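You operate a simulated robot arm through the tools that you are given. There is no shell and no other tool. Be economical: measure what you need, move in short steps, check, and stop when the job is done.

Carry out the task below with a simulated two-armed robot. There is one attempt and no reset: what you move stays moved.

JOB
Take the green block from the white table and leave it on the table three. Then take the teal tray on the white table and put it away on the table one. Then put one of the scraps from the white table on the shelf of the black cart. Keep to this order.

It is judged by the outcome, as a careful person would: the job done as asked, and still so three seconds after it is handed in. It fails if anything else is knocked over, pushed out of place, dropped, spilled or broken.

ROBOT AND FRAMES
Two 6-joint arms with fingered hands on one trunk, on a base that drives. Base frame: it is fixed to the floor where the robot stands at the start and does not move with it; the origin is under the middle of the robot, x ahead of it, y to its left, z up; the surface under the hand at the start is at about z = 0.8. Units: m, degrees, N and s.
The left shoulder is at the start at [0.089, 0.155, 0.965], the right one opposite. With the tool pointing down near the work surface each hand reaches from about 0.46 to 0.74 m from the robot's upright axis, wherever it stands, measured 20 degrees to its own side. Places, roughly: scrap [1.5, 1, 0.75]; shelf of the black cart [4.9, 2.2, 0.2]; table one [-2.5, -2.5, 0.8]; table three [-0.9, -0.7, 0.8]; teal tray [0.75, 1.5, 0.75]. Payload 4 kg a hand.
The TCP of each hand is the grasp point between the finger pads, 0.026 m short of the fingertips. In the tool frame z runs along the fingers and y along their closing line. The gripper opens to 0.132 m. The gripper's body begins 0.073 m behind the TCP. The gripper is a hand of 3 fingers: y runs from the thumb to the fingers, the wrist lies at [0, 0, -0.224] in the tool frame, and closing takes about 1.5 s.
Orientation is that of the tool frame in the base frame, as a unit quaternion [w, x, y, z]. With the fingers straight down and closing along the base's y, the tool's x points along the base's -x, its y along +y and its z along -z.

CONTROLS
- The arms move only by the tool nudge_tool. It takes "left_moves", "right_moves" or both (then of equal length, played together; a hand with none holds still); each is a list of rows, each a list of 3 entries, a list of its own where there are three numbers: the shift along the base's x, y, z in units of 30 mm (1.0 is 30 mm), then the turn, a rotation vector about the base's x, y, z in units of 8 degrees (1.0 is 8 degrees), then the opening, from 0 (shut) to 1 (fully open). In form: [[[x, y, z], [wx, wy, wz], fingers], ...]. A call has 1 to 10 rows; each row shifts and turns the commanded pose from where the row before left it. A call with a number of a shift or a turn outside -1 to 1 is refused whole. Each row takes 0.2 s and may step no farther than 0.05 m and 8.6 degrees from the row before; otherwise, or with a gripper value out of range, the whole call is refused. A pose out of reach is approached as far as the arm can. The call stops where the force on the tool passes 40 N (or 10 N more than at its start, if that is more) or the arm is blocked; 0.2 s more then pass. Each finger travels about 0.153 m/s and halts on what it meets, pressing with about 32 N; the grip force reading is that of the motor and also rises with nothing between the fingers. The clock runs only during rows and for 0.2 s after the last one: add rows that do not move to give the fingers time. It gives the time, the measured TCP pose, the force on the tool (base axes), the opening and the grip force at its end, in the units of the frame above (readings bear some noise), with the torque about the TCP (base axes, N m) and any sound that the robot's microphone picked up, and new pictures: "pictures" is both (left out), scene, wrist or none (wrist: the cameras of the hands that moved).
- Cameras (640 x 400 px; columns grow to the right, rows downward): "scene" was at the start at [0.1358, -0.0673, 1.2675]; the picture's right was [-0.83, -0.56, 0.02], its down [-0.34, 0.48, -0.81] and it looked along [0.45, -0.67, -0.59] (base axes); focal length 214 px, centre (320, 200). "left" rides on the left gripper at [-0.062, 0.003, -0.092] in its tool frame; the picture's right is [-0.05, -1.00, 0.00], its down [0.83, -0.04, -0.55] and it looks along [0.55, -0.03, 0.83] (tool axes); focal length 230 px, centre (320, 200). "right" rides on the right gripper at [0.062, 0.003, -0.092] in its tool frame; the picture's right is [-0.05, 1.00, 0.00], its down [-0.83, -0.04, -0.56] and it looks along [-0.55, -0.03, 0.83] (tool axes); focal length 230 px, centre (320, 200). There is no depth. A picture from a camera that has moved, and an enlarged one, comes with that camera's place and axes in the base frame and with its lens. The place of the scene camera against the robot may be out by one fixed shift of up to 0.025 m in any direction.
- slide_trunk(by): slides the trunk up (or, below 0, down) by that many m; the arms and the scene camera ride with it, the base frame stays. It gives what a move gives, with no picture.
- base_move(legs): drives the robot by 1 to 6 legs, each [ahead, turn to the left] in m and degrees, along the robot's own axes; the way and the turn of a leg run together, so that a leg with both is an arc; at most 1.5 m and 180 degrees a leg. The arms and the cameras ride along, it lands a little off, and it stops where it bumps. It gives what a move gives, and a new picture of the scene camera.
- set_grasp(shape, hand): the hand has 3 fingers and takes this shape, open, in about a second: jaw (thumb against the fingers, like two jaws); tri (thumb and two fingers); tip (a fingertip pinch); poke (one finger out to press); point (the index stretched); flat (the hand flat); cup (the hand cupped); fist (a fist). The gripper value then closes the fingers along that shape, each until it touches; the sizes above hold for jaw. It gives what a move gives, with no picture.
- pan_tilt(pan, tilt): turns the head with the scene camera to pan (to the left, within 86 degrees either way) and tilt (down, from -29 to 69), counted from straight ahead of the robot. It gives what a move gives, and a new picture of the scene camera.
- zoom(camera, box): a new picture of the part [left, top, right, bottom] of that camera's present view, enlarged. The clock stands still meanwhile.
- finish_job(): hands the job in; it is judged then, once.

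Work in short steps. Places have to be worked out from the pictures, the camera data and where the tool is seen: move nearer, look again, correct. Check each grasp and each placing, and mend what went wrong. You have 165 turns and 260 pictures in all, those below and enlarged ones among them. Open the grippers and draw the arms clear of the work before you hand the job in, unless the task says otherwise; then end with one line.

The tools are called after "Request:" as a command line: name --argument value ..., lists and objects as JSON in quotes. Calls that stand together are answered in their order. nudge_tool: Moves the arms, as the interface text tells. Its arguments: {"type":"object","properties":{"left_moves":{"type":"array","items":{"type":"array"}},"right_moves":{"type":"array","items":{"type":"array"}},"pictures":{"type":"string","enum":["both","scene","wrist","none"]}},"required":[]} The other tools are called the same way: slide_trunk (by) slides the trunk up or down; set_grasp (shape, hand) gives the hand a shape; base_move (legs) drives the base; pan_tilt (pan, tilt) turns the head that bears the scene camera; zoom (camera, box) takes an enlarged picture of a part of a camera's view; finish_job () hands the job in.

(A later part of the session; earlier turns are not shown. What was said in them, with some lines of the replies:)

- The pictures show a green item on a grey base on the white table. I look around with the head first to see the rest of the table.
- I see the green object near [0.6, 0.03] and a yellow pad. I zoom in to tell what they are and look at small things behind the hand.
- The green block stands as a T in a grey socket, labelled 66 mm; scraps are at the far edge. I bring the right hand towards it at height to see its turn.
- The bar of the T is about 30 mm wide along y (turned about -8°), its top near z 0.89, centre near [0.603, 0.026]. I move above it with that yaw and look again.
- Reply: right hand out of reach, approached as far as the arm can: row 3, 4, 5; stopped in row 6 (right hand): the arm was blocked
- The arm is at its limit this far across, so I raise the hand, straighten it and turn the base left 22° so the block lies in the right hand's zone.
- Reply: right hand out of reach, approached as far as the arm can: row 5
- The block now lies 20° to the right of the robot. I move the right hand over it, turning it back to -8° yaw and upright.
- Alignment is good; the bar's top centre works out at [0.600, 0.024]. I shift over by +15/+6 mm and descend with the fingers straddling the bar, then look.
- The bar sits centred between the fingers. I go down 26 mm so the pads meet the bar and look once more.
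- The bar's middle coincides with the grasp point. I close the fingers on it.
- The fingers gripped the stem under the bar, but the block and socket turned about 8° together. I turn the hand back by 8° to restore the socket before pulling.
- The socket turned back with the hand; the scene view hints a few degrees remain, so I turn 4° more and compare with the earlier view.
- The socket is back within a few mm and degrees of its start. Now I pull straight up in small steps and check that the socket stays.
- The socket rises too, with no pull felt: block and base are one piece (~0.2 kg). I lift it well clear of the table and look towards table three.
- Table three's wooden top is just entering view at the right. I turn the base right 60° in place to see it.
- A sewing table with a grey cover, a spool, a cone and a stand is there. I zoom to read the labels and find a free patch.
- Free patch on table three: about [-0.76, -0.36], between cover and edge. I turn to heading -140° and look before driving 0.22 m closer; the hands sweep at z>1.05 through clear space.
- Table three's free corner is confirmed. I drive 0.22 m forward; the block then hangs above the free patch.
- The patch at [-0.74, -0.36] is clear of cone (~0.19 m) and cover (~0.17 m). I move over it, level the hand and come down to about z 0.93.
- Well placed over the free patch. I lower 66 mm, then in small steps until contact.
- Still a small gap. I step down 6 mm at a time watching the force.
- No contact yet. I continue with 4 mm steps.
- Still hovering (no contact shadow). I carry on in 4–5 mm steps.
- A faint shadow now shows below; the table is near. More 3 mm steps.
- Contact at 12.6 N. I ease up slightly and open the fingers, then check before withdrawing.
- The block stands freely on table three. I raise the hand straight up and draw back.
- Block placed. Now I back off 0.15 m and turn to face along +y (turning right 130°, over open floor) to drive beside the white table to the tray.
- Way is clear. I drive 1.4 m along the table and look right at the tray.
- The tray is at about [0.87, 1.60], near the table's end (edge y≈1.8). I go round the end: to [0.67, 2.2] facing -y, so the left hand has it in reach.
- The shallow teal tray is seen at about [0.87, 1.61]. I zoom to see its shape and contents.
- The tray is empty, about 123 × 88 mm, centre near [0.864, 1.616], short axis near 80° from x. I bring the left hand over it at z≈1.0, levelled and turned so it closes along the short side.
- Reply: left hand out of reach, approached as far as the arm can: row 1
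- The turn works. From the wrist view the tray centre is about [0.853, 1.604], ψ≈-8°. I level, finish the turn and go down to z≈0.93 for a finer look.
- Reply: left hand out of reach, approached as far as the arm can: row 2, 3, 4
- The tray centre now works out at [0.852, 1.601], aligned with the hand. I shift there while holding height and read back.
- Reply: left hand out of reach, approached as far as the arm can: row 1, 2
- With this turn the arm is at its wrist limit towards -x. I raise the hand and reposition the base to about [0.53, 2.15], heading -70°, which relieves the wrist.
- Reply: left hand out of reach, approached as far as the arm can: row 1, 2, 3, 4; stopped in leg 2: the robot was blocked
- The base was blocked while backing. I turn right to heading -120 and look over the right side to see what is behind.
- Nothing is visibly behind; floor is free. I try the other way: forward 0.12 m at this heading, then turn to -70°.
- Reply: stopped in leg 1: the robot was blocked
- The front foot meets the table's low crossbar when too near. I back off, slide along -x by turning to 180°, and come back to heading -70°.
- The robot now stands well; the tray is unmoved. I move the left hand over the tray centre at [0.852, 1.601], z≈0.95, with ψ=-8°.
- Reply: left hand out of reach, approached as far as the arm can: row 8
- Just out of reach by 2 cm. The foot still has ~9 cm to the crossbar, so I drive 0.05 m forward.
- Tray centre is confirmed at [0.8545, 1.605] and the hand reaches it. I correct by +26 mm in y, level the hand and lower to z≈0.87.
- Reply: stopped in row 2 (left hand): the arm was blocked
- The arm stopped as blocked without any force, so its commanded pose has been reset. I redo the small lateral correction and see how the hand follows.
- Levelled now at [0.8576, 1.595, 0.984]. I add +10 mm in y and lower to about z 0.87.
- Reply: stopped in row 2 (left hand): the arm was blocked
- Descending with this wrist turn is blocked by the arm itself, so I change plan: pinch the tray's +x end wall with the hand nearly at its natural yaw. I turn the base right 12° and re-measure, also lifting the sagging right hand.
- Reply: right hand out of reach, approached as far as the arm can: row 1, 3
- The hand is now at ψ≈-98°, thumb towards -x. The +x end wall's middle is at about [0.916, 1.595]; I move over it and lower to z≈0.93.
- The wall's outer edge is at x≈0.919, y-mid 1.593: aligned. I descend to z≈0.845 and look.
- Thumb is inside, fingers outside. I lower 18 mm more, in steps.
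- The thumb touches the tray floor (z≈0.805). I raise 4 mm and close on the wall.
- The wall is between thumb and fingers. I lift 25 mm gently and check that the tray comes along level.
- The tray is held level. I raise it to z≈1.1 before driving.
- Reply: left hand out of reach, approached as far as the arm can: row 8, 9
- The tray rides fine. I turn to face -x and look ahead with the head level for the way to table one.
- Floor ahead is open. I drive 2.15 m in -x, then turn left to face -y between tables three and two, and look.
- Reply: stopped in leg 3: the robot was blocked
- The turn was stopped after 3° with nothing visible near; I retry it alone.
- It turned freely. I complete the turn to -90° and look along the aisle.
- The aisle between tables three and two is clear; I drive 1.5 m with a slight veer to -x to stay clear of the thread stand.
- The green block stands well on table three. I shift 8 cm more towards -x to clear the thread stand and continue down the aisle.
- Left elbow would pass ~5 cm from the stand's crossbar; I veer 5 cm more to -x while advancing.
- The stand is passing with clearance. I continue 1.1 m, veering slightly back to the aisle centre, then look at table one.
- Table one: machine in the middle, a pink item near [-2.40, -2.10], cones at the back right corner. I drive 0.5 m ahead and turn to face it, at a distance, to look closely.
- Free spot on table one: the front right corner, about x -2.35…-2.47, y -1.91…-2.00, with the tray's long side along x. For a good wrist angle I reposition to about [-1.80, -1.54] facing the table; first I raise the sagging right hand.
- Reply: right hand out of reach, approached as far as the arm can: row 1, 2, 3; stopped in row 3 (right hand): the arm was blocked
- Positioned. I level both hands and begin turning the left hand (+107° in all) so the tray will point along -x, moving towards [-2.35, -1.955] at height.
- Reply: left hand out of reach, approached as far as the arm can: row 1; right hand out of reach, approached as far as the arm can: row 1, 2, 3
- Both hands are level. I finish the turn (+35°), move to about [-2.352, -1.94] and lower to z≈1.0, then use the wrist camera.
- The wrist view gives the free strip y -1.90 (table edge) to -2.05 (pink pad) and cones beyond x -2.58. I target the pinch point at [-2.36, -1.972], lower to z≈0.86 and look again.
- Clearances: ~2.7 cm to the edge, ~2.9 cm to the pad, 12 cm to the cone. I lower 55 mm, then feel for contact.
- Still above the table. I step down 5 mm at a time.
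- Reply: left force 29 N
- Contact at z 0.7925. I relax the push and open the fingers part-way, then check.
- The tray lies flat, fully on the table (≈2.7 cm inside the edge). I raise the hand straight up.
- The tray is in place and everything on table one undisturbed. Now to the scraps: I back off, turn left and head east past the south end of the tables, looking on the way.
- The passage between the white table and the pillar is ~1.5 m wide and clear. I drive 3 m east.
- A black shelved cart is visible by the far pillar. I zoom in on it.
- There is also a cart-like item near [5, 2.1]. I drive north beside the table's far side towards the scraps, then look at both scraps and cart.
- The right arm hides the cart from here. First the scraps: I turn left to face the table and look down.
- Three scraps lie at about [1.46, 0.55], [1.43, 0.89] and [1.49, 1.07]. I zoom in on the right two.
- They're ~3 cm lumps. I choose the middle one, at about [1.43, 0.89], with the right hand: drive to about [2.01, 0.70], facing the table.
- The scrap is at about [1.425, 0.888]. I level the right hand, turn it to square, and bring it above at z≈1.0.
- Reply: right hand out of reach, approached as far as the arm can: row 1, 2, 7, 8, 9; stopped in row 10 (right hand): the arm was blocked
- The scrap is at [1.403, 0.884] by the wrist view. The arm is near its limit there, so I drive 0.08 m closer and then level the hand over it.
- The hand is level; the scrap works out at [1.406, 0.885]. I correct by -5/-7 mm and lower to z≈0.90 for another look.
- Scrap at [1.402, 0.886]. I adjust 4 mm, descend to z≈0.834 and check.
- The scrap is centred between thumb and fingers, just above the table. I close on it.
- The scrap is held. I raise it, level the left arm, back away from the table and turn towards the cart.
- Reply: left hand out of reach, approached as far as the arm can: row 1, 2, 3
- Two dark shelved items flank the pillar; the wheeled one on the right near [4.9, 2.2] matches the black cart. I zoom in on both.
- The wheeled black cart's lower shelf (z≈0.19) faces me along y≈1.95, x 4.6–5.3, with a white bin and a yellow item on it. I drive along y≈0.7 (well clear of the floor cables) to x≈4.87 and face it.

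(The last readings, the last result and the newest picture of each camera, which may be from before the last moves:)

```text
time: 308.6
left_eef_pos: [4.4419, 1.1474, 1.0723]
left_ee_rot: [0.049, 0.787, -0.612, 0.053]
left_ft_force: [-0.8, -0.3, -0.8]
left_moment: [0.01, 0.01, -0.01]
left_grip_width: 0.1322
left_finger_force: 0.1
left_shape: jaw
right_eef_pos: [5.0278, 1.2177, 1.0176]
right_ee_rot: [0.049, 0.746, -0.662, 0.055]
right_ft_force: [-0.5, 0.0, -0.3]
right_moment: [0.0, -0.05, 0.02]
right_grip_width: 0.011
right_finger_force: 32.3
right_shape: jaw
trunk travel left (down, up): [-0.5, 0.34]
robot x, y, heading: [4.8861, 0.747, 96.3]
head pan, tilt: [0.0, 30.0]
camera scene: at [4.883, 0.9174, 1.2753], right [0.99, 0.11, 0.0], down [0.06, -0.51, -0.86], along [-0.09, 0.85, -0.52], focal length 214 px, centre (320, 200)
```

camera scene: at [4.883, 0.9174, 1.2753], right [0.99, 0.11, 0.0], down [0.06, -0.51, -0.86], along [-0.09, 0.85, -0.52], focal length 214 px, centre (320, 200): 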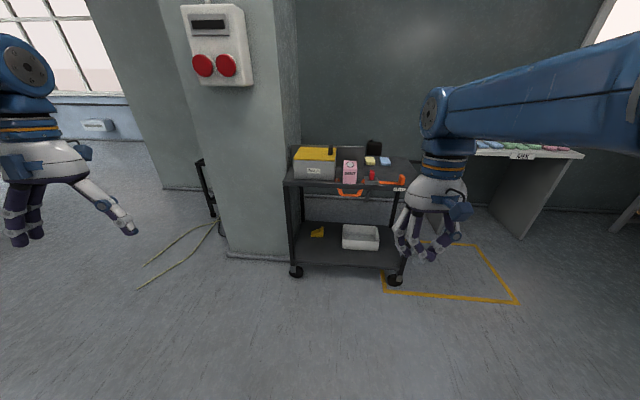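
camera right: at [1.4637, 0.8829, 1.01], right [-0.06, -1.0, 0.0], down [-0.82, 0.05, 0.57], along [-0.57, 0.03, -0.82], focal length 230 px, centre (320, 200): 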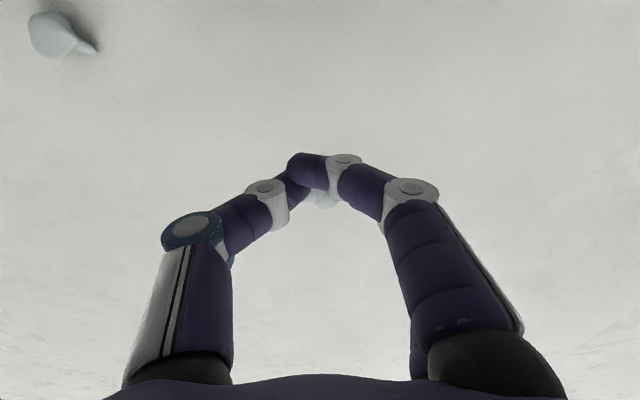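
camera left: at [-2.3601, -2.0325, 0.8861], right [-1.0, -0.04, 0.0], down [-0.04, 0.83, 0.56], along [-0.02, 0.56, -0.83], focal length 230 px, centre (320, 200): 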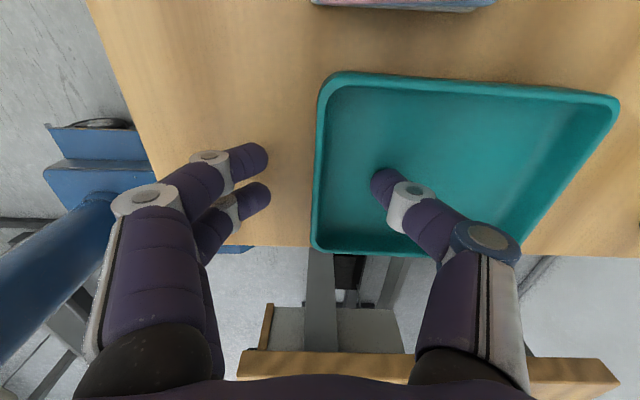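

The shelf's front edge is near y≈1.9; free floor of the shelf at about [4.83, 2.02], left of the bin. I lower the trunk here, away from the cart, so the hand can go in under the top.

Request:
slide_trunk --by -0.3

Request:
slide_trunk --by -0.18

Request:
nudge_tool --right_moves '[[[0, 0, 0], [0.85, 0, 0], 0], [[0, 0, 0], [0.85, 0, 0], 0], [[0, 0, 0], [0.85, 0, 0], 0], [[0, 0, 0], [0.85, 0, 0], 0], [[0, 0, 0], [0.85, 0, 0], 0], [[0, 0, 0], [0.85, 0, 0], 0], [[0, 0, 0], [0.85, 0, 0], 0], [[0, 0, 0], [0.7, 0, 0], 0]]' --pictures "both"

```text
time: 311.6
left_eef_pos: [4.4448, 1.1445, 0.7803]
left_ee_rot: [0.044, 0.788, -0.613, 0.046]
left_ft_force: [-0.1, -0.1, -0.3]
left_moment: [0.01, 0.02, 0.01]
left_grip_width: 0.1318
left_finger_force: 0.1
left_shape: jaw
right_eef_pos: [5.0285, 1.2162, 0.7236]
right_ee_rot: [0.044, 0.746, -0.662, 0.047]
right_ft_force: [0.2, 0.7, -0.3]
right_moment: [0.03, -0.01, -0.01]
right_grip_width: 0.0108
right_finger_force: 31.6
right_shape: jaw
trunk travel left (down, up): [-0.2, 0.64]
robot x, y, heading: [4.8887, 0.7448, 95.9]
head pan, tilt: [0.0, 30.0]
```

```text
time: 313.6
left_eef_pos: [4.4443, 1.1437, 0.6044]
left_ee_rot: [0.04, 0.788, -0.613, 0.043]
left_ft_force: [-0.1, -0.1, 0.2]
left_moment: [0.02, 0.01, 0.01]
left_grip_width: 0.1321
left_finger_force: 0.1
left_shape: jaw
right_eef_pos: [5.0283, 1.2154, 0.5472]
right_ee_rot: [0.041, 0.747, -0.662, 0.045]
right_ft_force: [-0.7, 0.4, 0.1]
right_moment: [-0.03, -0.01, 0.01]
right_grip_width: 0.0107
right_finger_force: 32.2
right_shape: jaw
trunk travel left (down, up): [-0.02, 0.82]
robot x, y, heading: [4.8888, 0.7439, 96.0]
head pan, tilt: [0.0, 30.0]
```

```text
time: 315.4
left_eef_pos: [4.4455, 1.1425, 0.6036]
left_ee_rot: [0.039, 0.788, -0.613, 0.042]
left_ft_force: [0.2, -0.5, 0.0]
left_moment: [0.01, 0.03, 0.0]
left_grip_width: 0.1321
left_finger_force: 0.1
left_shape: jaw
right_eef_pos: [5.0073, 1.3921, 0.544]
right_ee_rot: [-0.312, 0.68, -0.606, -0.27]
right_ft_force: [0.1, -0.5, -0.6]
right_moment: [-0.03, 0.0, 0.01]
right_grip_width: 0.0107
right_finger_force: 32.3
right_shape: jaw
right hand out of reach, approached as far as the arm can: row 1, 2, 3, 4, 5, 6, 7, 8
trunk travel left (down, up): [-0.02, 0.82]
robot x, y, heading: [4.893, 0.7511, 96.0]
head pan, tilt: [0.0, 30.0]
camera scene: at [4.8852, 0.9083, 0.7954], right [0.99, 0.11, 0.0], down [0.06, -0.51, -0.86], along [-0.09, 0.85, -0.52], focal length 214 px, centre (320, 200)
camera right: at [5.0104, 1.2829, 0.5571], right [-1.0, -0.04, -0.06], down [-0.06, 0.13, 0.99], along [-0.03, 0.99, -0.13], focal length 230 px, centre (320, 200)
```

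scene: 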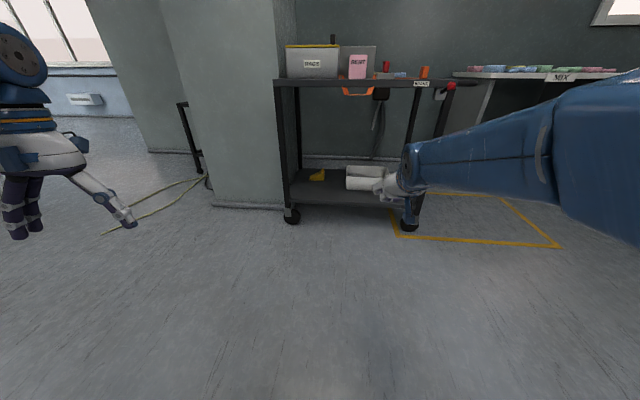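
right: 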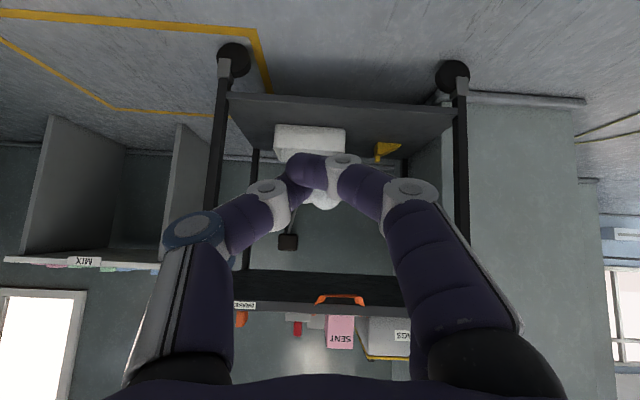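

The hand is pitched ~49° and the shelf is well visible (upside down) in the wrist view: free space at x 4.6–4.9 in front of the yellow item. I lower the hand to z≈0.27 here.

Request:
nudge_tool --right_moves '[[[0, 0, -0.9], [0, 0, 0], 0], [[0, 0, -0.9], [0, 0, 0], 0], [[0, 0, -0.9], [0, 0, 0], 0], [[0, 0, -0.9], [0, 0, 0], 0], [[0, 0, -0.9], [0, 0, 0], 0], [[0, 0, -0.9], [0, 0, 0], 0], [[0, 0, -0.9], [0, 0, 0], 0], [[0, 0, -0.9], [0, 0, 0], 0], [[0, 0, -0.9], [0, 0, 0], 0], [[0, 0, -0.9], [0, 0, 0], 0]]' --pictures "both"

```text
time: 317.6
left_eef_pos: [4.4444, 1.1436, 0.6041]
left_ee_rot: [0.039, 0.788, -0.613, 0.041]
left_ft_force: [0.0, 0.6, -0.1]
left_moment: [0.0, -0.03, 0.01]
left_grip_width: 0.132
left_finger_force: 0.0
left_shape: jaw
right_eef_pos: [5.0052, 1.4054, 0.3276]
right_ee_rot: [-0.312, 0.68, -0.605, -0.271]
right_ft_force: [-0.4, -0.8, 0.4]
right_moment: [0.03, -0.05, -0.01]
right_grip_width: 0.0108
right_finger_force: 32.5
right_shape: jaw
right hand out of reach, approached as far as the arm can: row 4, 5, 6, 7, 8
trunk travel left (down, up): [-0.02, 0.82]
robot x, y, heading: [4.8896, 0.7487, 96.3]
head pan, tilt: [0.0, 30.0]
camera scene: at [4.8852, 0.9083, 0.7954], right [0.99, 0.11, 0.0], down [0.06, -0.51, -0.86], along [-0.09, 0.85, -0.52], focal length 214 px, centre (320, 200)
camera right: at [5.0075, 1.2951, 0.3409], right [-1.0, -0.04, -0.06], down [-0.06, 0.13, 0.99], along [-0.03, 0.99, -0.13], focal length 230 px, centre (320, 200)
```

scene: 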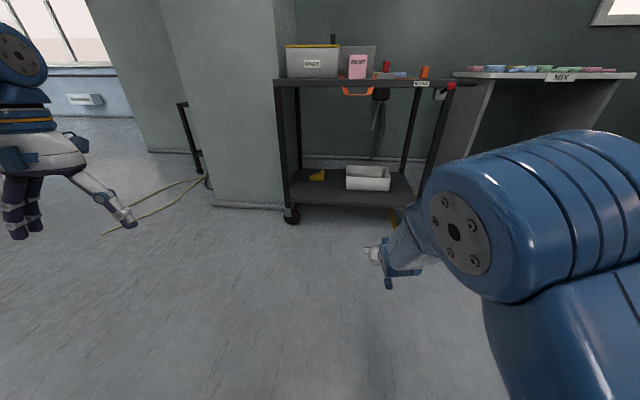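
right: 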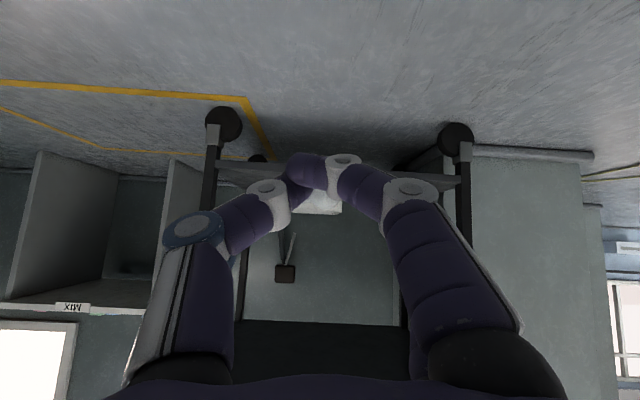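

Hand at z≈0.33. Now I reposition the base: turn left 16°, forward 0.45 m, turn back, ending south-west of the cart with the hand still in front of it.

Request:
base_move --legs '[[0, 16], [0.42, 0]]'

Request:
base_move --legs '[[0, -16]]'

Request:
nudge_tool --right_moves '[[[0, 0, 0], [0, 0, 0], 0], [[0, 0, 0], [0, 0, 0], 0]]' --pictures "wrist"

```text
time: 321.2
left_eef_pos: [4.1877, 1.3983, 0.6212]
left_ee_rot: [0.025, 0.868, -0.495, 0.039]
left_ft_force: [-0.2, 0.6, 0.2]
left_moment: [0.03, 0.0, -0.01]
left_grip_width: 0.1322
left_finger_force: 0.1
left_shape: jaw
right_eef_pos: [4.6534, 1.8059, 0.327]
right_ee_rot: [-0.27, 0.759, -0.504, -0.312]
right_ft_force: [0.3, -0.5, 0.3]
right_moment: [-0.02, 0.01, 0.0]
right_grip_width: 0.0096
right_finger_force: 31.9
right_shape: jaw
trunk travel left (down, up): [-0.02, 0.82]
robot x, y, heading: [4.7284, 1.1418, 112.4]
head pan, tilt: [0.0, 30.0]
camera scene: at [4.6797, 1.2908, 0.7954], right [0.93, 0.38, 0.0], down [0.2, -0.48, -0.86], along [-0.32, 0.79, -0.52], focal length 214 px, centre (320, 200)
```

scene: 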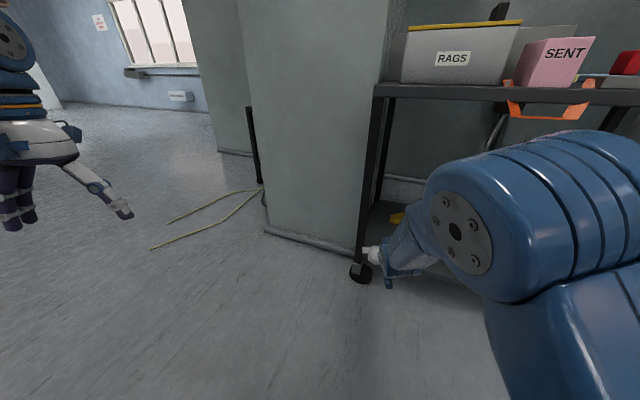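

```text
time: 322.6
left_eef_pos: [4.2799, 1.5372, 0.6278]
left_ee_rot: [0.031, 0.789, -0.613, 0.039]
left_ft_force: [-0.1, 1.1, -0.3]
left_moment: [0.02, 0.02, 0.01]
left_grip_width: 0.1318
left_finger_force: 0.1
left_shape: jaw
right_eef_pos: [4.8448, 1.7938, 0.3381]
right_ee_rot: [-0.318, 0.677, -0.603, -0.277]
right_ft_force: [-0.3, 0.7, 0.5]
right_moment: [-0.01, 0.0, -0.01]
right_grip_width: 0.0094
right_finger_force: 32.1
right_shape: jaw
trunk travel left (down, up): [-0.02, 0.82]
robot x, y, heading: [4.7263, 1.1404, 95.8]
head pan, tilt: [0.0, 30.0]
camera scene: at [4.7209, 1.3017, 0.7954], right [0.99, 0.1, 0.0], down [0.05, -0.51, -0.86], along [-0.09, 0.85, -0.52], focal length 214 px, centre (320, 200)
```

scene: 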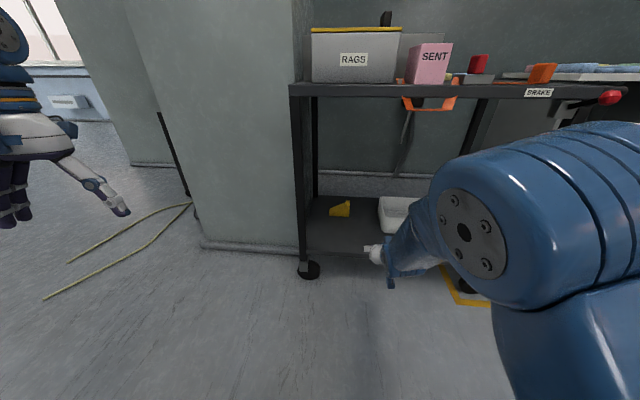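

```text
time: 323.2
left_eef_pos: [4.2818, 1.5313, 0.6198]
left_ee_rot: [0.041, 0.788, -0.612, 0.048]
left_ft_force: [0.1, 0.1, 0.6]
left_moment: [0.01, -0.02, 0.0]
left_grip_width: 0.1324
left_finger_force: 0.0
left_shape: jaw
right_eef_pos: [4.8457, 1.7888, 0.3497]
right_ee_rot: [-0.323, 0.674, -0.601, -0.283]
right_ft_force: [0.1, -0.5, -0.5]
right_moment: [-0.02, 0.04, 0.0]
right_grip_width: 0.0096
right_finger_force: 31.9
right_shape: jaw
trunk travel left (down, up): [-0.02, 0.82]
robot x, y, heading: [4.7258, 1.1427, 95.9]
head pan, tilt: [0.0, 30.0]
camera right: at [4.8481, 1.6784, 0.3595], right [-1.0, -0.04, -0.05], down [-0.06, 0.09, 0.99], along [-0.03, 0.99, -0.1], focal length 230 px, centre (320, 200)
```

right: 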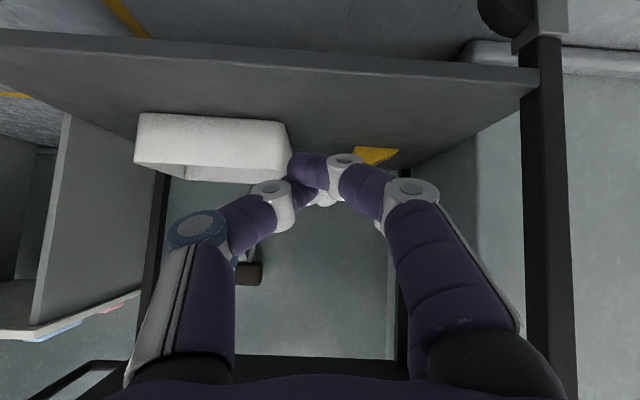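

The shelf edge is at y≈1.91, z≈0.20; bin from x 4.90, yellow item near [4.71, 2.18]. I drive 0.17 m forward so the hand enters above the shelf's free part.

Request:
base_move --legs '[[0.17, 0]]'

Request:
nudge_tool --right_moves '[[[-0.3, 0, -0.4], [0, 0, 0], 0], [[-0.3, 0, -0.6], [0, 0, 0], 0], [[-0.3, 0, -0.6], [0, 0, 0], 0], [[0, 0, 0], [0, 0, 0], 0]]' --pictures "wrist"

```text
time: 324.7
left_eef_pos: [4.2627, 1.7014, 0.6201]
left_ee_rot: [0.04, 0.788, -0.613, 0.047]
left_ft_force: [0.0, -0.4, -0.3]
left_moment: [-0.03, 0.01, 0.0]
left_grip_width: 0.1322
left_finger_force: 0.0
left_shape: jaw
right_eef_pos: [4.8279, 1.9574, 0.3499]
right_ee_rot: [-0.323, 0.673, -0.601, -0.284]
right_ft_force: [0.6, 0.2, 0.1]
right_moment: [0.02, 0.02, -0.03]
right_grip_width: 0.0095
right_finger_force: 31.8
right_shape: jaw
trunk travel left (down, up): [-0.02, 0.82]
robot x, y, heading: [4.7075, 1.3153, 96.2]
head pan, tilt: [0.0, 30.0]
camera scene: at [4.703, 1.4716, 0.7954], right [0.99, 0.1, 0.0], down [0.05, -0.51, -0.86], along [-0.09, 0.85, -0.52], focal length 214 px, centre (320, 200)
```

scene: 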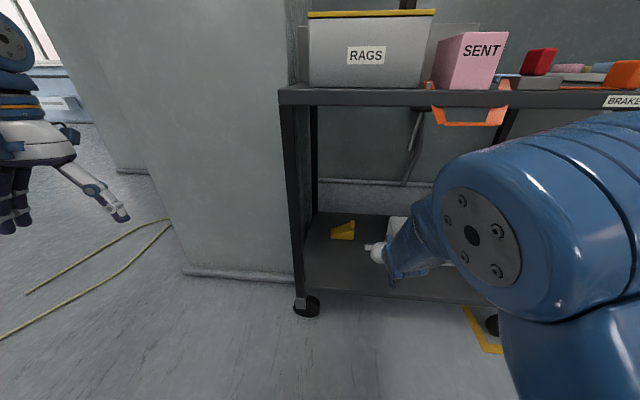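

```text
time: 325.7
left_eef_pos: [4.2636, 1.6968, 0.6126]
left_ee_rot: [0.051, 0.788, -0.611, 0.058]
left_ft_force: [-0.2, 0.3, 0.2]
left_moment: [0.02, 0.01, -0.01]
left_grip_width: 0.132
left_finger_force: 0.2
left_shape: jaw
right_eef_pos: [4.8168, 1.9602, 0.3234]
right_ee_rot: [-0.314, 0.642, -0.628, -0.308]
right_ft_force: [0.2, 0.2, 0.2]
right_moment: [-0.01, -0.01, 0.0]
right_grip_width: 0.0092
right_finger_force: 32.4
right_shape: jaw
trunk travel left (down, up): [-0.02, 0.82]
robot x, y, heading: [4.7062, 1.3139, 96.0]
head pan, tilt: [0.0, 30.0]
camera right: at [4.8148, 1.8498, 0.331], right [-1.0, 0.02, 0.02], down [0.02, 0.07, 1.0], along [0.02, 1.0, -0.07], focal length 230 px, centre (320, 200)
```

right: 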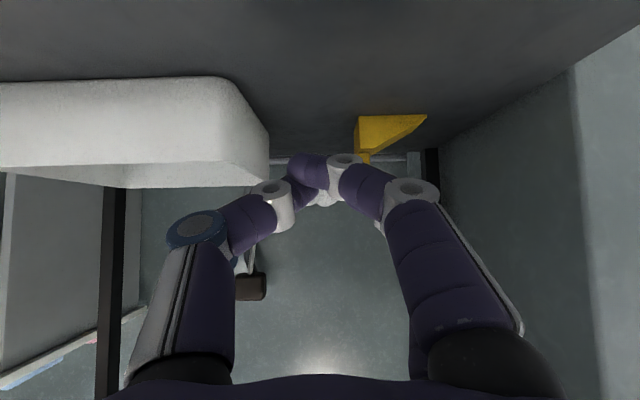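

The hand is inside, left of the bin. I lower it towards the shelf and a little deeper, watching the force.

Request:
nudge_tool --right_moves '[[[0, 0.3, -0.6], [0, 0, 0], 0], [[0, 0.3, -0.6], [0, 0, 0], 0], [[0, 0.3, -0.6], [0, 0, 0], 0], [[0, 0.3, -0.4], [0, 0, 0], 0], [[0, 0, 0], [0, 0, 0], 0], [[0, 0, 0], [0, 0, 0], 0]]' --pictures "both"

```text
time: 327.1
left_eef_pos: [4.2627, 1.6977, 0.6122]
left_ee_rot: [0.052, 0.787, -0.612, 0.058]
left_ft_force: [0.0, 0.6, -0.1]
left_moment: [-0.02, -0.01, -0.01]
left_grip_width: 0.1319
left_finger_force: 0.1
left_shape: jaw
right_eef_pos: [4.8, 1.989, 0.2463]
right_ee_rot: [-0.328, 0.671, -0.598, -0.29]
right_ft_force: [-0.4, 0.7, 1.2]
right_moment: [0.04, -0.02, -0.04]
right_grip_width: 0.0095
right_finger_force: 32.3
right_shape: jaw
trunk travel left (down, up): [-0.02, 0.82]
robot x, y, heading: [4.7056, 1.3138, 95.9]
head pan, tilt: [0.0, 30.0]
camera scene: at [4.703, 1.4717, 0.7954], right [0.99, 0.1, 0.0], down [0.05, -0.51, -0.86], along [-0.09, 0.85, -0.52], focal length 214 px, centre (320, 200)
camera right: at [4.8037, 1.878, 0.2544], right [-1.0, -0.03, -0.05], down [-0.06, 0.08, 1.0], along [-0.03, 1.0, -0.08], focal length 230 px, centre (320, 200)
```

scene: 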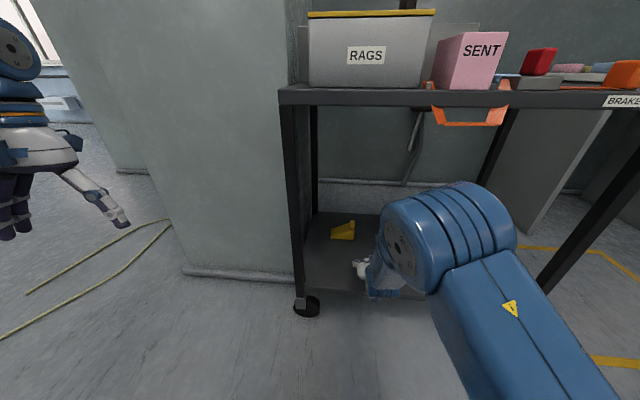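
right: 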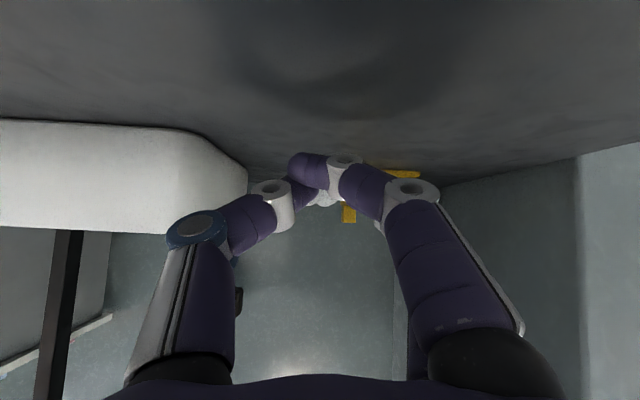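

TCP at z 0.246, roughly 2 cm gap. I step down 5 mm at a time for contact.

Request:
nudge_tool --right_moves '[[[0, 0, -0.17], [0, 0, 0], 0], [[0, 0, -0.17], [0, 0, 0], 0], [[0, 0, 0], [0, 0, 0], 0], [[0, 0, 0], [0, 0, 0], 0]]' --pictures "none"

Request:
zoom --camera "scene" --box '[300, 210, 428, 310]'

```text
time: 328.1
left_eef_pos: [4.263, 1.6969, 0.6118]
left_ee_rot: [0.051, 0.787, -0.612, 0.057]
left_ft_force: [0.0, 0.1, 0.5]
left_moment: [0.01, 0.01, -0.04]
left_grip_width: 0.1321
left_finger_force: 0.0
left_shape: jaw
right_eef_pos: [4.8028, 1.989, 0.2365]
right_ee_rot: [-0.329, 0.67, -0.599, -0.289]
right_ft_force: [0.5, 0.7, -0.1]
right_moment: [0.02, -0.04, 0.0]
right_grip_width: 0.0099
right_finger_force: 31.8
right_shape: jaw
trunk travel left (down, up): [-0.02, 0.82]
robot x, y, heading: [4.7071, 1.31, 96.0]
head pan, tilt: [0.0, 30.0]
```

```text
4.00 times, centred on (364, 260) of scene
camera zoom: at [4.703, 1.4717, 0.7954], right [0.99, 0.1, 0.0], down [0.05, -0.51, -0.86], along [-0.09, 0.85, -0.52], focal length 858 px, centre (144, -40)
```

zoom: 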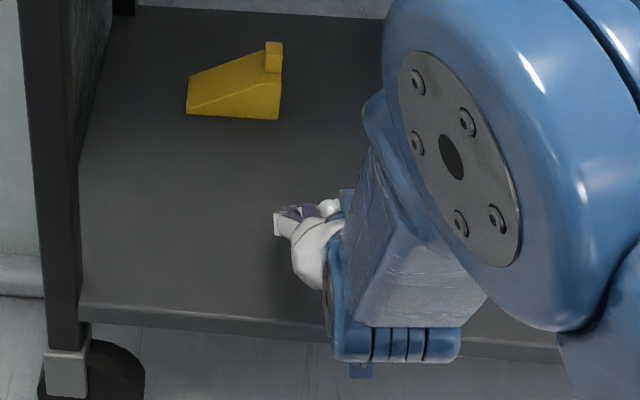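

Request:
nudge_tool --right_moves '[[[0, 0, -0.17], [0, 0, 0], 0], [[0, 0, 0], [0, 0, 0], 0]]' --pictures "none"

Request:
nudge_tool --right_moves '[[[0, 0, -0.17], [0, 0, 0], 0], [[0, 0, 0], [0, 0, 0], 0]]' --pictures "wrist"

```text
time: 328.7
left_eef_pos: [4.2643, 1.6967, 0.6126]
left_ee_rot: [0.051, 0.787, -0.612, 0.058]
left_ft_force: [-0.7, -0.8, 0.6]
left_moment: [-0.01, -0.01, 0.0]
left_grip_width: 0.1319
left_finger_force: 0.1
left_shape: jaw
right_eef_pos: [4.8015, 1.9884, 0.2304]
right_ee_rot: [-0.328, 0.671, -0.599, -0.289]
right_ft_force: [0.4, 0.4, -0.6]
right_moment: [-0.02, -0.01, -0.01]
right_grip_width: 0.0094
right_finger_force: 31.7
right_shape: jaw
trunk travel left (down, up): [-0.02, 0.82]
robot x, y, heading: [4.706, 1.3091, 95.9]
head pan, tilt: [0.0, 30.0]
```

```text
time: 329.3
left_eef_pos: [4.2626, 1.6978, 0.6125]
left_ee_rot: [0.051, 0.788, -0.611, 0.057]
left_ft_force: [-0.4, 0.4, 0.2]
left_moment: [0.04, -0.02, 0.01]
left_grip_width: 0.1321
left_finger_force: 0.0
left_shape: jaw
right_eef_pos: [4.8007, 1.9879, 0.2257]
right_ee_rot: [-0.328, 0.671, -0.599, -0.289]
right_ft_force: [0.2, 0.0, 0.2]
right_moment: [0.0, 0.01, 0.01]
right_grip_width: 0.0095
right_finger_force: 32.1
right_shape: jaw
trunk travel left (down, up): [-0.02, 0.82]
robot x, y, heading: [4.7084, 1.311, 95.9]
head pan, tilt: [0.0, 30.0]
camera right: at [4.8039, 1.8783, 0.2343], right [-1.0, -0.03, -0.05], down [-0.06, 0.08, 1.0], along [-0.03, 1.0, -0.08], focal length 230 px, centre (320, 200)
```

right: 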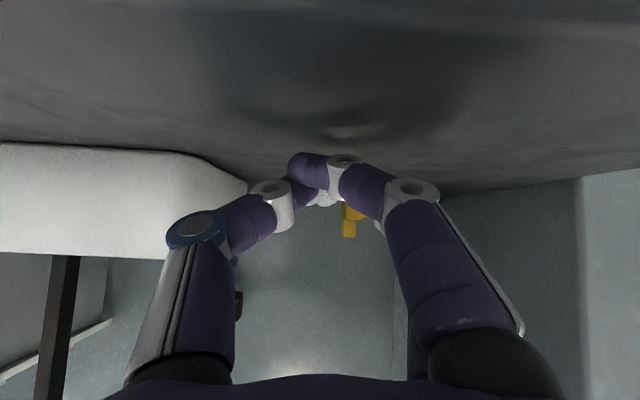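

The shelf seems nearer z 0.175. I continue down in small steps.

Request:
nudge_tool --right_moves '[[[0, 0, -0.17], [0, 0, 0], 0], [[0, 0, -0.17], [0, 0, 0], 0], [[0, 0, 0], [0, 0, 0], 0]]' --pictures "none"

Request:
nudge_tool --right_moves '[[[0, 0, -0.15], [0, 0, 0], 0], [[0, 0, 0], [0, 0, 0], 0]]' --pictures "wrist"

```text
time: 330.1
left_eef_pos: [4.2624, 1.6971, 0.6129]
left_ee_rot: [0.051, 0.787, -0.612, 0.057]
left_ft_force: [-0.1, -0.3, -0.4]
left_moment: [-0.01, 0.0, 0.01]
left_grip_width: 0.1319
left_finger_force: 0.0
left_shape: jaw
right_eef_pos: [4.8024, 1.9876, 0.2161]
right_ee_rot: [-0.328, 0.671, -0.599, -0.29]
right_ft_force: [0.5, 0.6, 0.1]
right_moment: [0.01, 0.0, -0.01]
right_grip_width: 0.0095
right_finger_force: 32.1
right_shape: jaw
trunk travel left (down, up): [-0.02, 0.82]
robot x, y, heading: [4.7101, 1.3096, 95.8]
head pan, tilt: [0.0, 30.0]
```

```text
time: 330.7
left_eef_pos: [4.2633, 1.6971, 0.6127]
left_ee_rot: [0.05, 0.787, -0.612, 0.057]
left_ft_force: [0.5, -1.2, -0.5]
left_moment: [0.02, 0.04, 0.01]
left_grip_width: 0.1322
left_finger_force: 0.0
left_shape: jaw
right_eef_pos: [4.8018, 1.9887, 0.2131]
right_ee_rot: [-0.328, 0.67, -0.599, -0.29]
right_ft_force: [-1.0, -3.3, 7.1]
right_moment: [0.14, 0.11, 0.07]
right_grip_width: 0.0099
right_finger_force: 31.9
right_shape: jaw
trunk travel left (down, up): [-0.02, 0.82]
robot x, y, heading: [4.7046, 1.3126, 96.2]
head pan, tilt: [0.0, 30.0]
camera right: at [4.8038, 1.8785, 0.2203], right [-1.0, -0.03, -0.05], down [-0.06, 0.07, 1.0], along [-0.03, 1.0, -0.07], focal length 230 px, centre (320, 200)
```

right: 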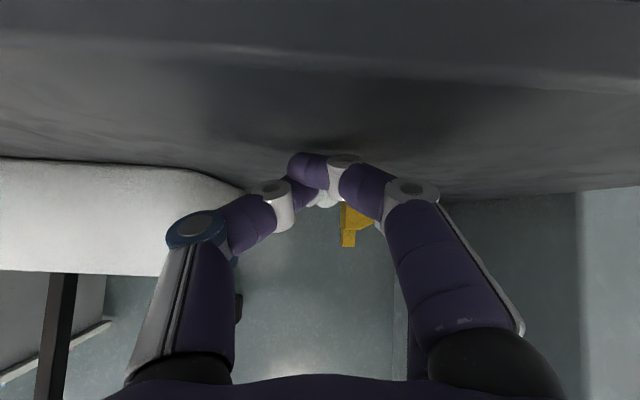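

Contact (7 N). I open the fingers slowly to set the scrap down.

Request:
nudge_tool --right_moves '[[[0, 0, 0.03], [0, 0, 0], 0.03], [[0, 0, 0], [0, 0, 0], 0.1], [[0, 0, 0], [0, 0, 0], 0.18], [[0, 0, 0], [0, 0, 0], 0.26], [[0, 0, 0], [0, 0, 0], 0.35], [[0, 0, 0], [0, 0, 0], 0.45], [[0, 0, 0], [0, 0, 0], 0.5], [[0, 0, 0], [0, 0, 0], 0.5]]' --pictures "both"

```text
time: 332.5
left_eef_pos: [4.2641, 1.6963, 0.6128]
left_ee_rot: [0.049, 0.787, -0.612, 0.057]
left_ft_force: [0.3, 0.0, 0.2]
left_moment: [0.01, 0.02, 0.02]
left_grip_width: 0.132
left_finger_force: 0.1
left_shape: jaw
right_eef_pos: [4.8017, 1.9898, 0.2141]
right_ee_rot: [-0.329, 0.67, -0.599, -0.291]
right_ft_force: [4.7, 3.4, 14.4]
right_moment: [0.22, 0.16, -0.1]
right_grip_width: 0.0597
right_finger_force: 0.1
right_shape: jaw
trunk travel left (down, up): [-0.02, 0.82]
robot x, y, heading: [4.7097, 1.312, 96.1]
head pan, tilt: [0.0, 30.0]
camera scene: at [4.7029, 1.4702, 0.7958], right [0.99, 0.1, 0.0], down [0.05, -0.51, -0.86], along [-0.09, 0.85, -0.51], focal length 214 px, centre (320, 200)
camera right: at [4.8036, 1.8788, 0.2219], right [-1.0, -0.03, -0.05], down [-0.05, 0.07, 1.0], along [-0.03, 1.0, -0.07], focal length 230 px, centre (320, 200)
```

scene: 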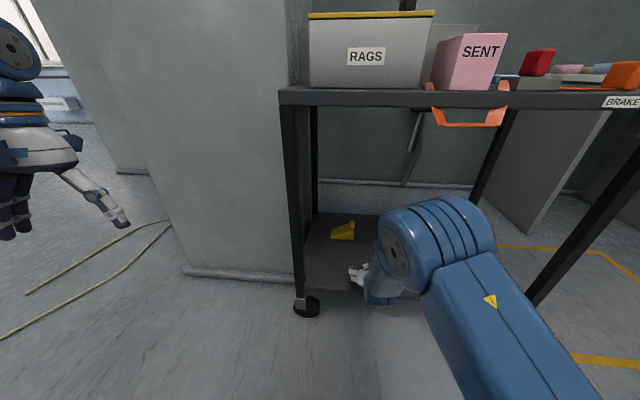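
right: 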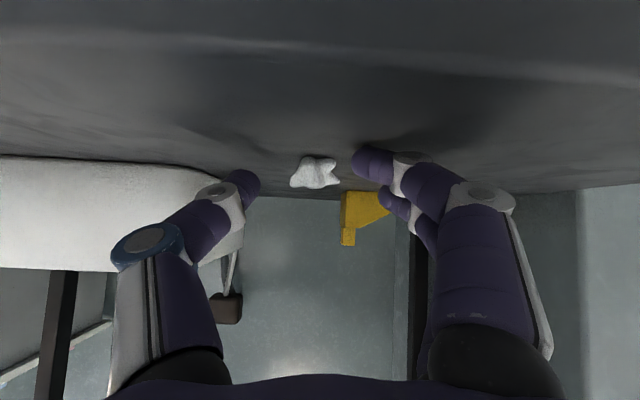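

The scrap lies on the shelf, free of the fingers. I lift the hand 4 cm straight up and then back the base out.

Request:
nudge_tool --right_moves '[[[0, 0, 0.3], [0, 0, 0], 0.5], [[0, 0, 0.5], [0, 0, 0], 0.5], [[0, 0, 0.6], [0, 0, 0], 0.5], [[0, 0, 0.6], [0, 0, 0], 0.5], [[0, 0, 0], [0, 0, 0], 0.5]]' --pictures "wrist"

```text
time: 333.7
left_eef_pos: [4.2634, 1.6982, 0.6123]
left_ee_rot: [0.051, 0.787, -0.612, 0.058]
left_ft_force: [0.6, 0.1, -0.6]
left_moment: [0.01, -0.03, 0.06]
left_grip_width: 0.1321
left_finger_force: 0.0
left_shape: jaw
right_eef_pos: [4.8015, 1.9882, 0.2726]
right_ee_rot: [-0.328, 0.671, -0.599, -0.29]
right_ft_force: [0.9, 0.4, -0.6]
right_moment: [-0.01, 0.0, 0.01]
right_grip_width: 0.0653
right_finger_force: 0.1
right_shape: jaw
trunk travel left (down, up): [-0.02, 0.82]
robot x, y, heading: [4.7056, 1.3133, 96.4]
head pan, tilt: [0.0, 30.0]
camera right: at [4.8041, 1.8782, 0.28], right [-1.0, -0.03, -0.05], down [-0.06, 0.08, 1.0], along [-0.03, 1.0, -0.08], focal length 230 px, centre (320, 200)
```

right: 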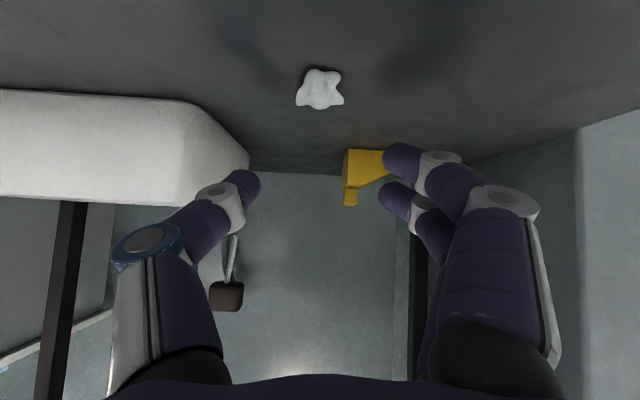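

The scrap rests on the shelf, clear of the hand. I back the base out 0.4 m and look at the cart.

Request:
base_move --legs '[[-0.4, 0]]'

Request:
zoom --camera "scene" --box '[260, 20, 452, 240]'

```text
time: 336.2
left_eef_pos: [4.3051, 1.2969, 0.6124]
left_ee_rot: [0.052, 0.787, -0.612, 0.057]
left_ft_force: [0.5, 0.7, -0.1]
left_moment: [-0.01, 0.02, -0.04]
left_grip_width: 0.1316
left_finger_force: 0.1
left_shape: jaw
right_eef_pos: [4.8451, 1.5876, 0.2709]
right_ee_rot: [-0.329, 0.67, -0.6, -0.289]
right_ft_force: [-0.3, 0.9, 0.5]
right_moment: [-0.02, -0.03, 0.02]
right_grip_width: 0.0654
right_finger_force: 0.0
right_shape: jaw
trunk travel left (down, up): [-0.02, 0.82]
robot x, y, heading: [4.7502, 0.9121, 96.0]
head pan, tilt: [0.0, 30.0]
camera scene: at [4.7453, 1.071, 0.7954], right [0.99, 0.1, 0.0], down [0.05, -0.51, -0.86], along [-0.09, 0.85, -0.52], focal length 214 px, centre (320, 200)
```

scene: 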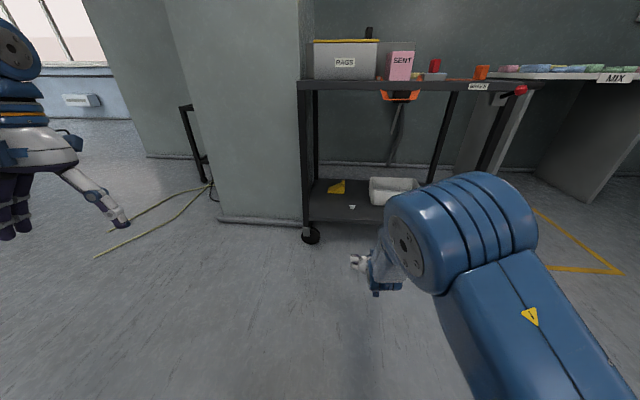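

```text
1.82 times, centred on (356, 130) of scene
camera zoom: at [4.7453, 1.071, 0.7954], right [0.99, 0.1, 0.0], down [0.05, -0.51, -0.86], along [-0.09, 0.85, -0.52], focal length 390 px, centre (254, 327)
```

zoom: 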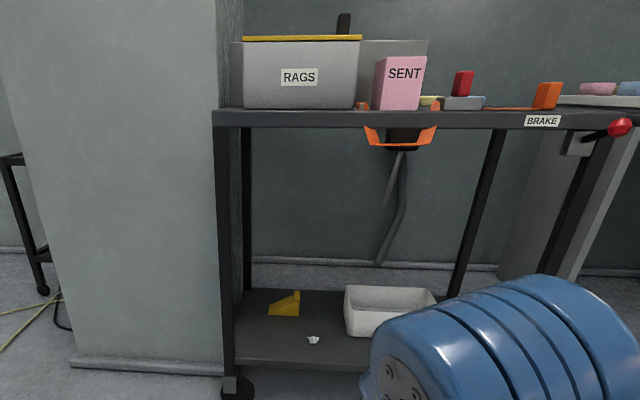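

The scrap is on the shelf of the black cart, bin and wedge untouched. I open the right hand fully, then hand in.

Request:
nudge_tool --right_moves '[[[0, 0, 0.5], [0, 0, 0], 1], [[0, 0, 0.5], [0, 0, 0], 1], [[0, 0, 0], [0, 0, 0], 1]]' --pictures "none"

Request:
base_move --legs '[[-0.2, 0]]'

```text
time: 337.0
left_eef_pos: [4.3063, 1.2918, 0.604]
left_ee_rot: [0.061, 0.787, -0.611, 0.067]
left_ft_force: [0.2, -0.8, -0.4]
left_moment: [-0.03, 0.0, -0.02]
left_grip_width: 0.1319
left_finger_force: 0.1
left_shape: jaw
right_eef_pos: [4.849, 1.5834, 0.3105]
right_ee_rot: [-0.329, 0.663, -0.605, -0.294]
right_ft_force: [-0.5, 0.7, -0.5]
right_moment: [-0.02, -0.02, -0.02]
right_grip_width: 0.1317
right_finger_force: 0.0
right_shape: jaw
trunk travel left (down, up): [-0.02, 0.82]
robot x, y, heading: [4.751, 0.908, 95.9]
head pan, tilt: [0.0, 30.0]
```

```text
time: 338.6
left_eef_pos: [4.3276, 1.0959, 0.6035]
left_ee_rot: [0.062, 0.786, -0.611, 0.067]
left_ft_force: [0.6, -0.4, 0.0]
left_moment: [0.0, 0.0, -0.03]
left_grip_width: 0.1318
left_finger_force: 0.1
left_shape: jaw
right_eef_pos: [4.8691, 1.387, 0.3159]
right_ee_rot: [-0.33, 0.662, -0.603, -0.298]
right_ft_force: [-0.6, -0.6, 0.7]
right_moment: [0.02, 0.01, 0.01]
right_grip_width: 0.1316
right_finger_force: 0.1
right_shape: jaw
trunk travel left (down, up): [-0.02, 0.82]
robot x, y, heading: [4.7699, 0.7165, 96.1]
head pan, tilt: [0.0, 30.0]
camera scene: at [4.766, 0.8734, 0.7954], right [0.99, 0.1, 0.0], down [0.05, -0.51, -0.86], along [-0.09, 0.85, -0.52], focal length 214 px, centre (320, 200)
```

scene: 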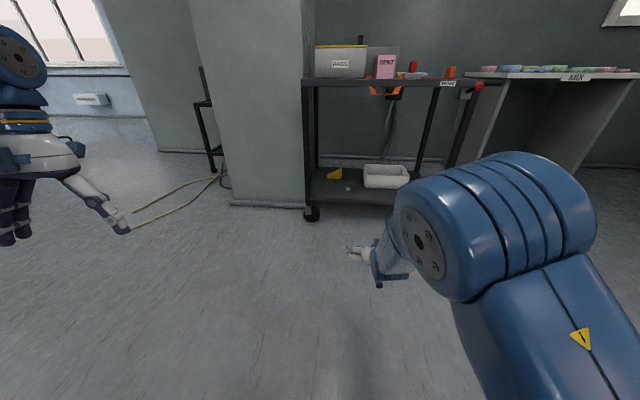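

All three placings are done and both hands are open and clear. I hand the job in.

Request:
finish_job

```text
The job is handed in.
```

I handed the job in with all three parts done in order: the green block is on table three, the teal tray is on table one, and one scrap is on the lower shelf of the black cart.
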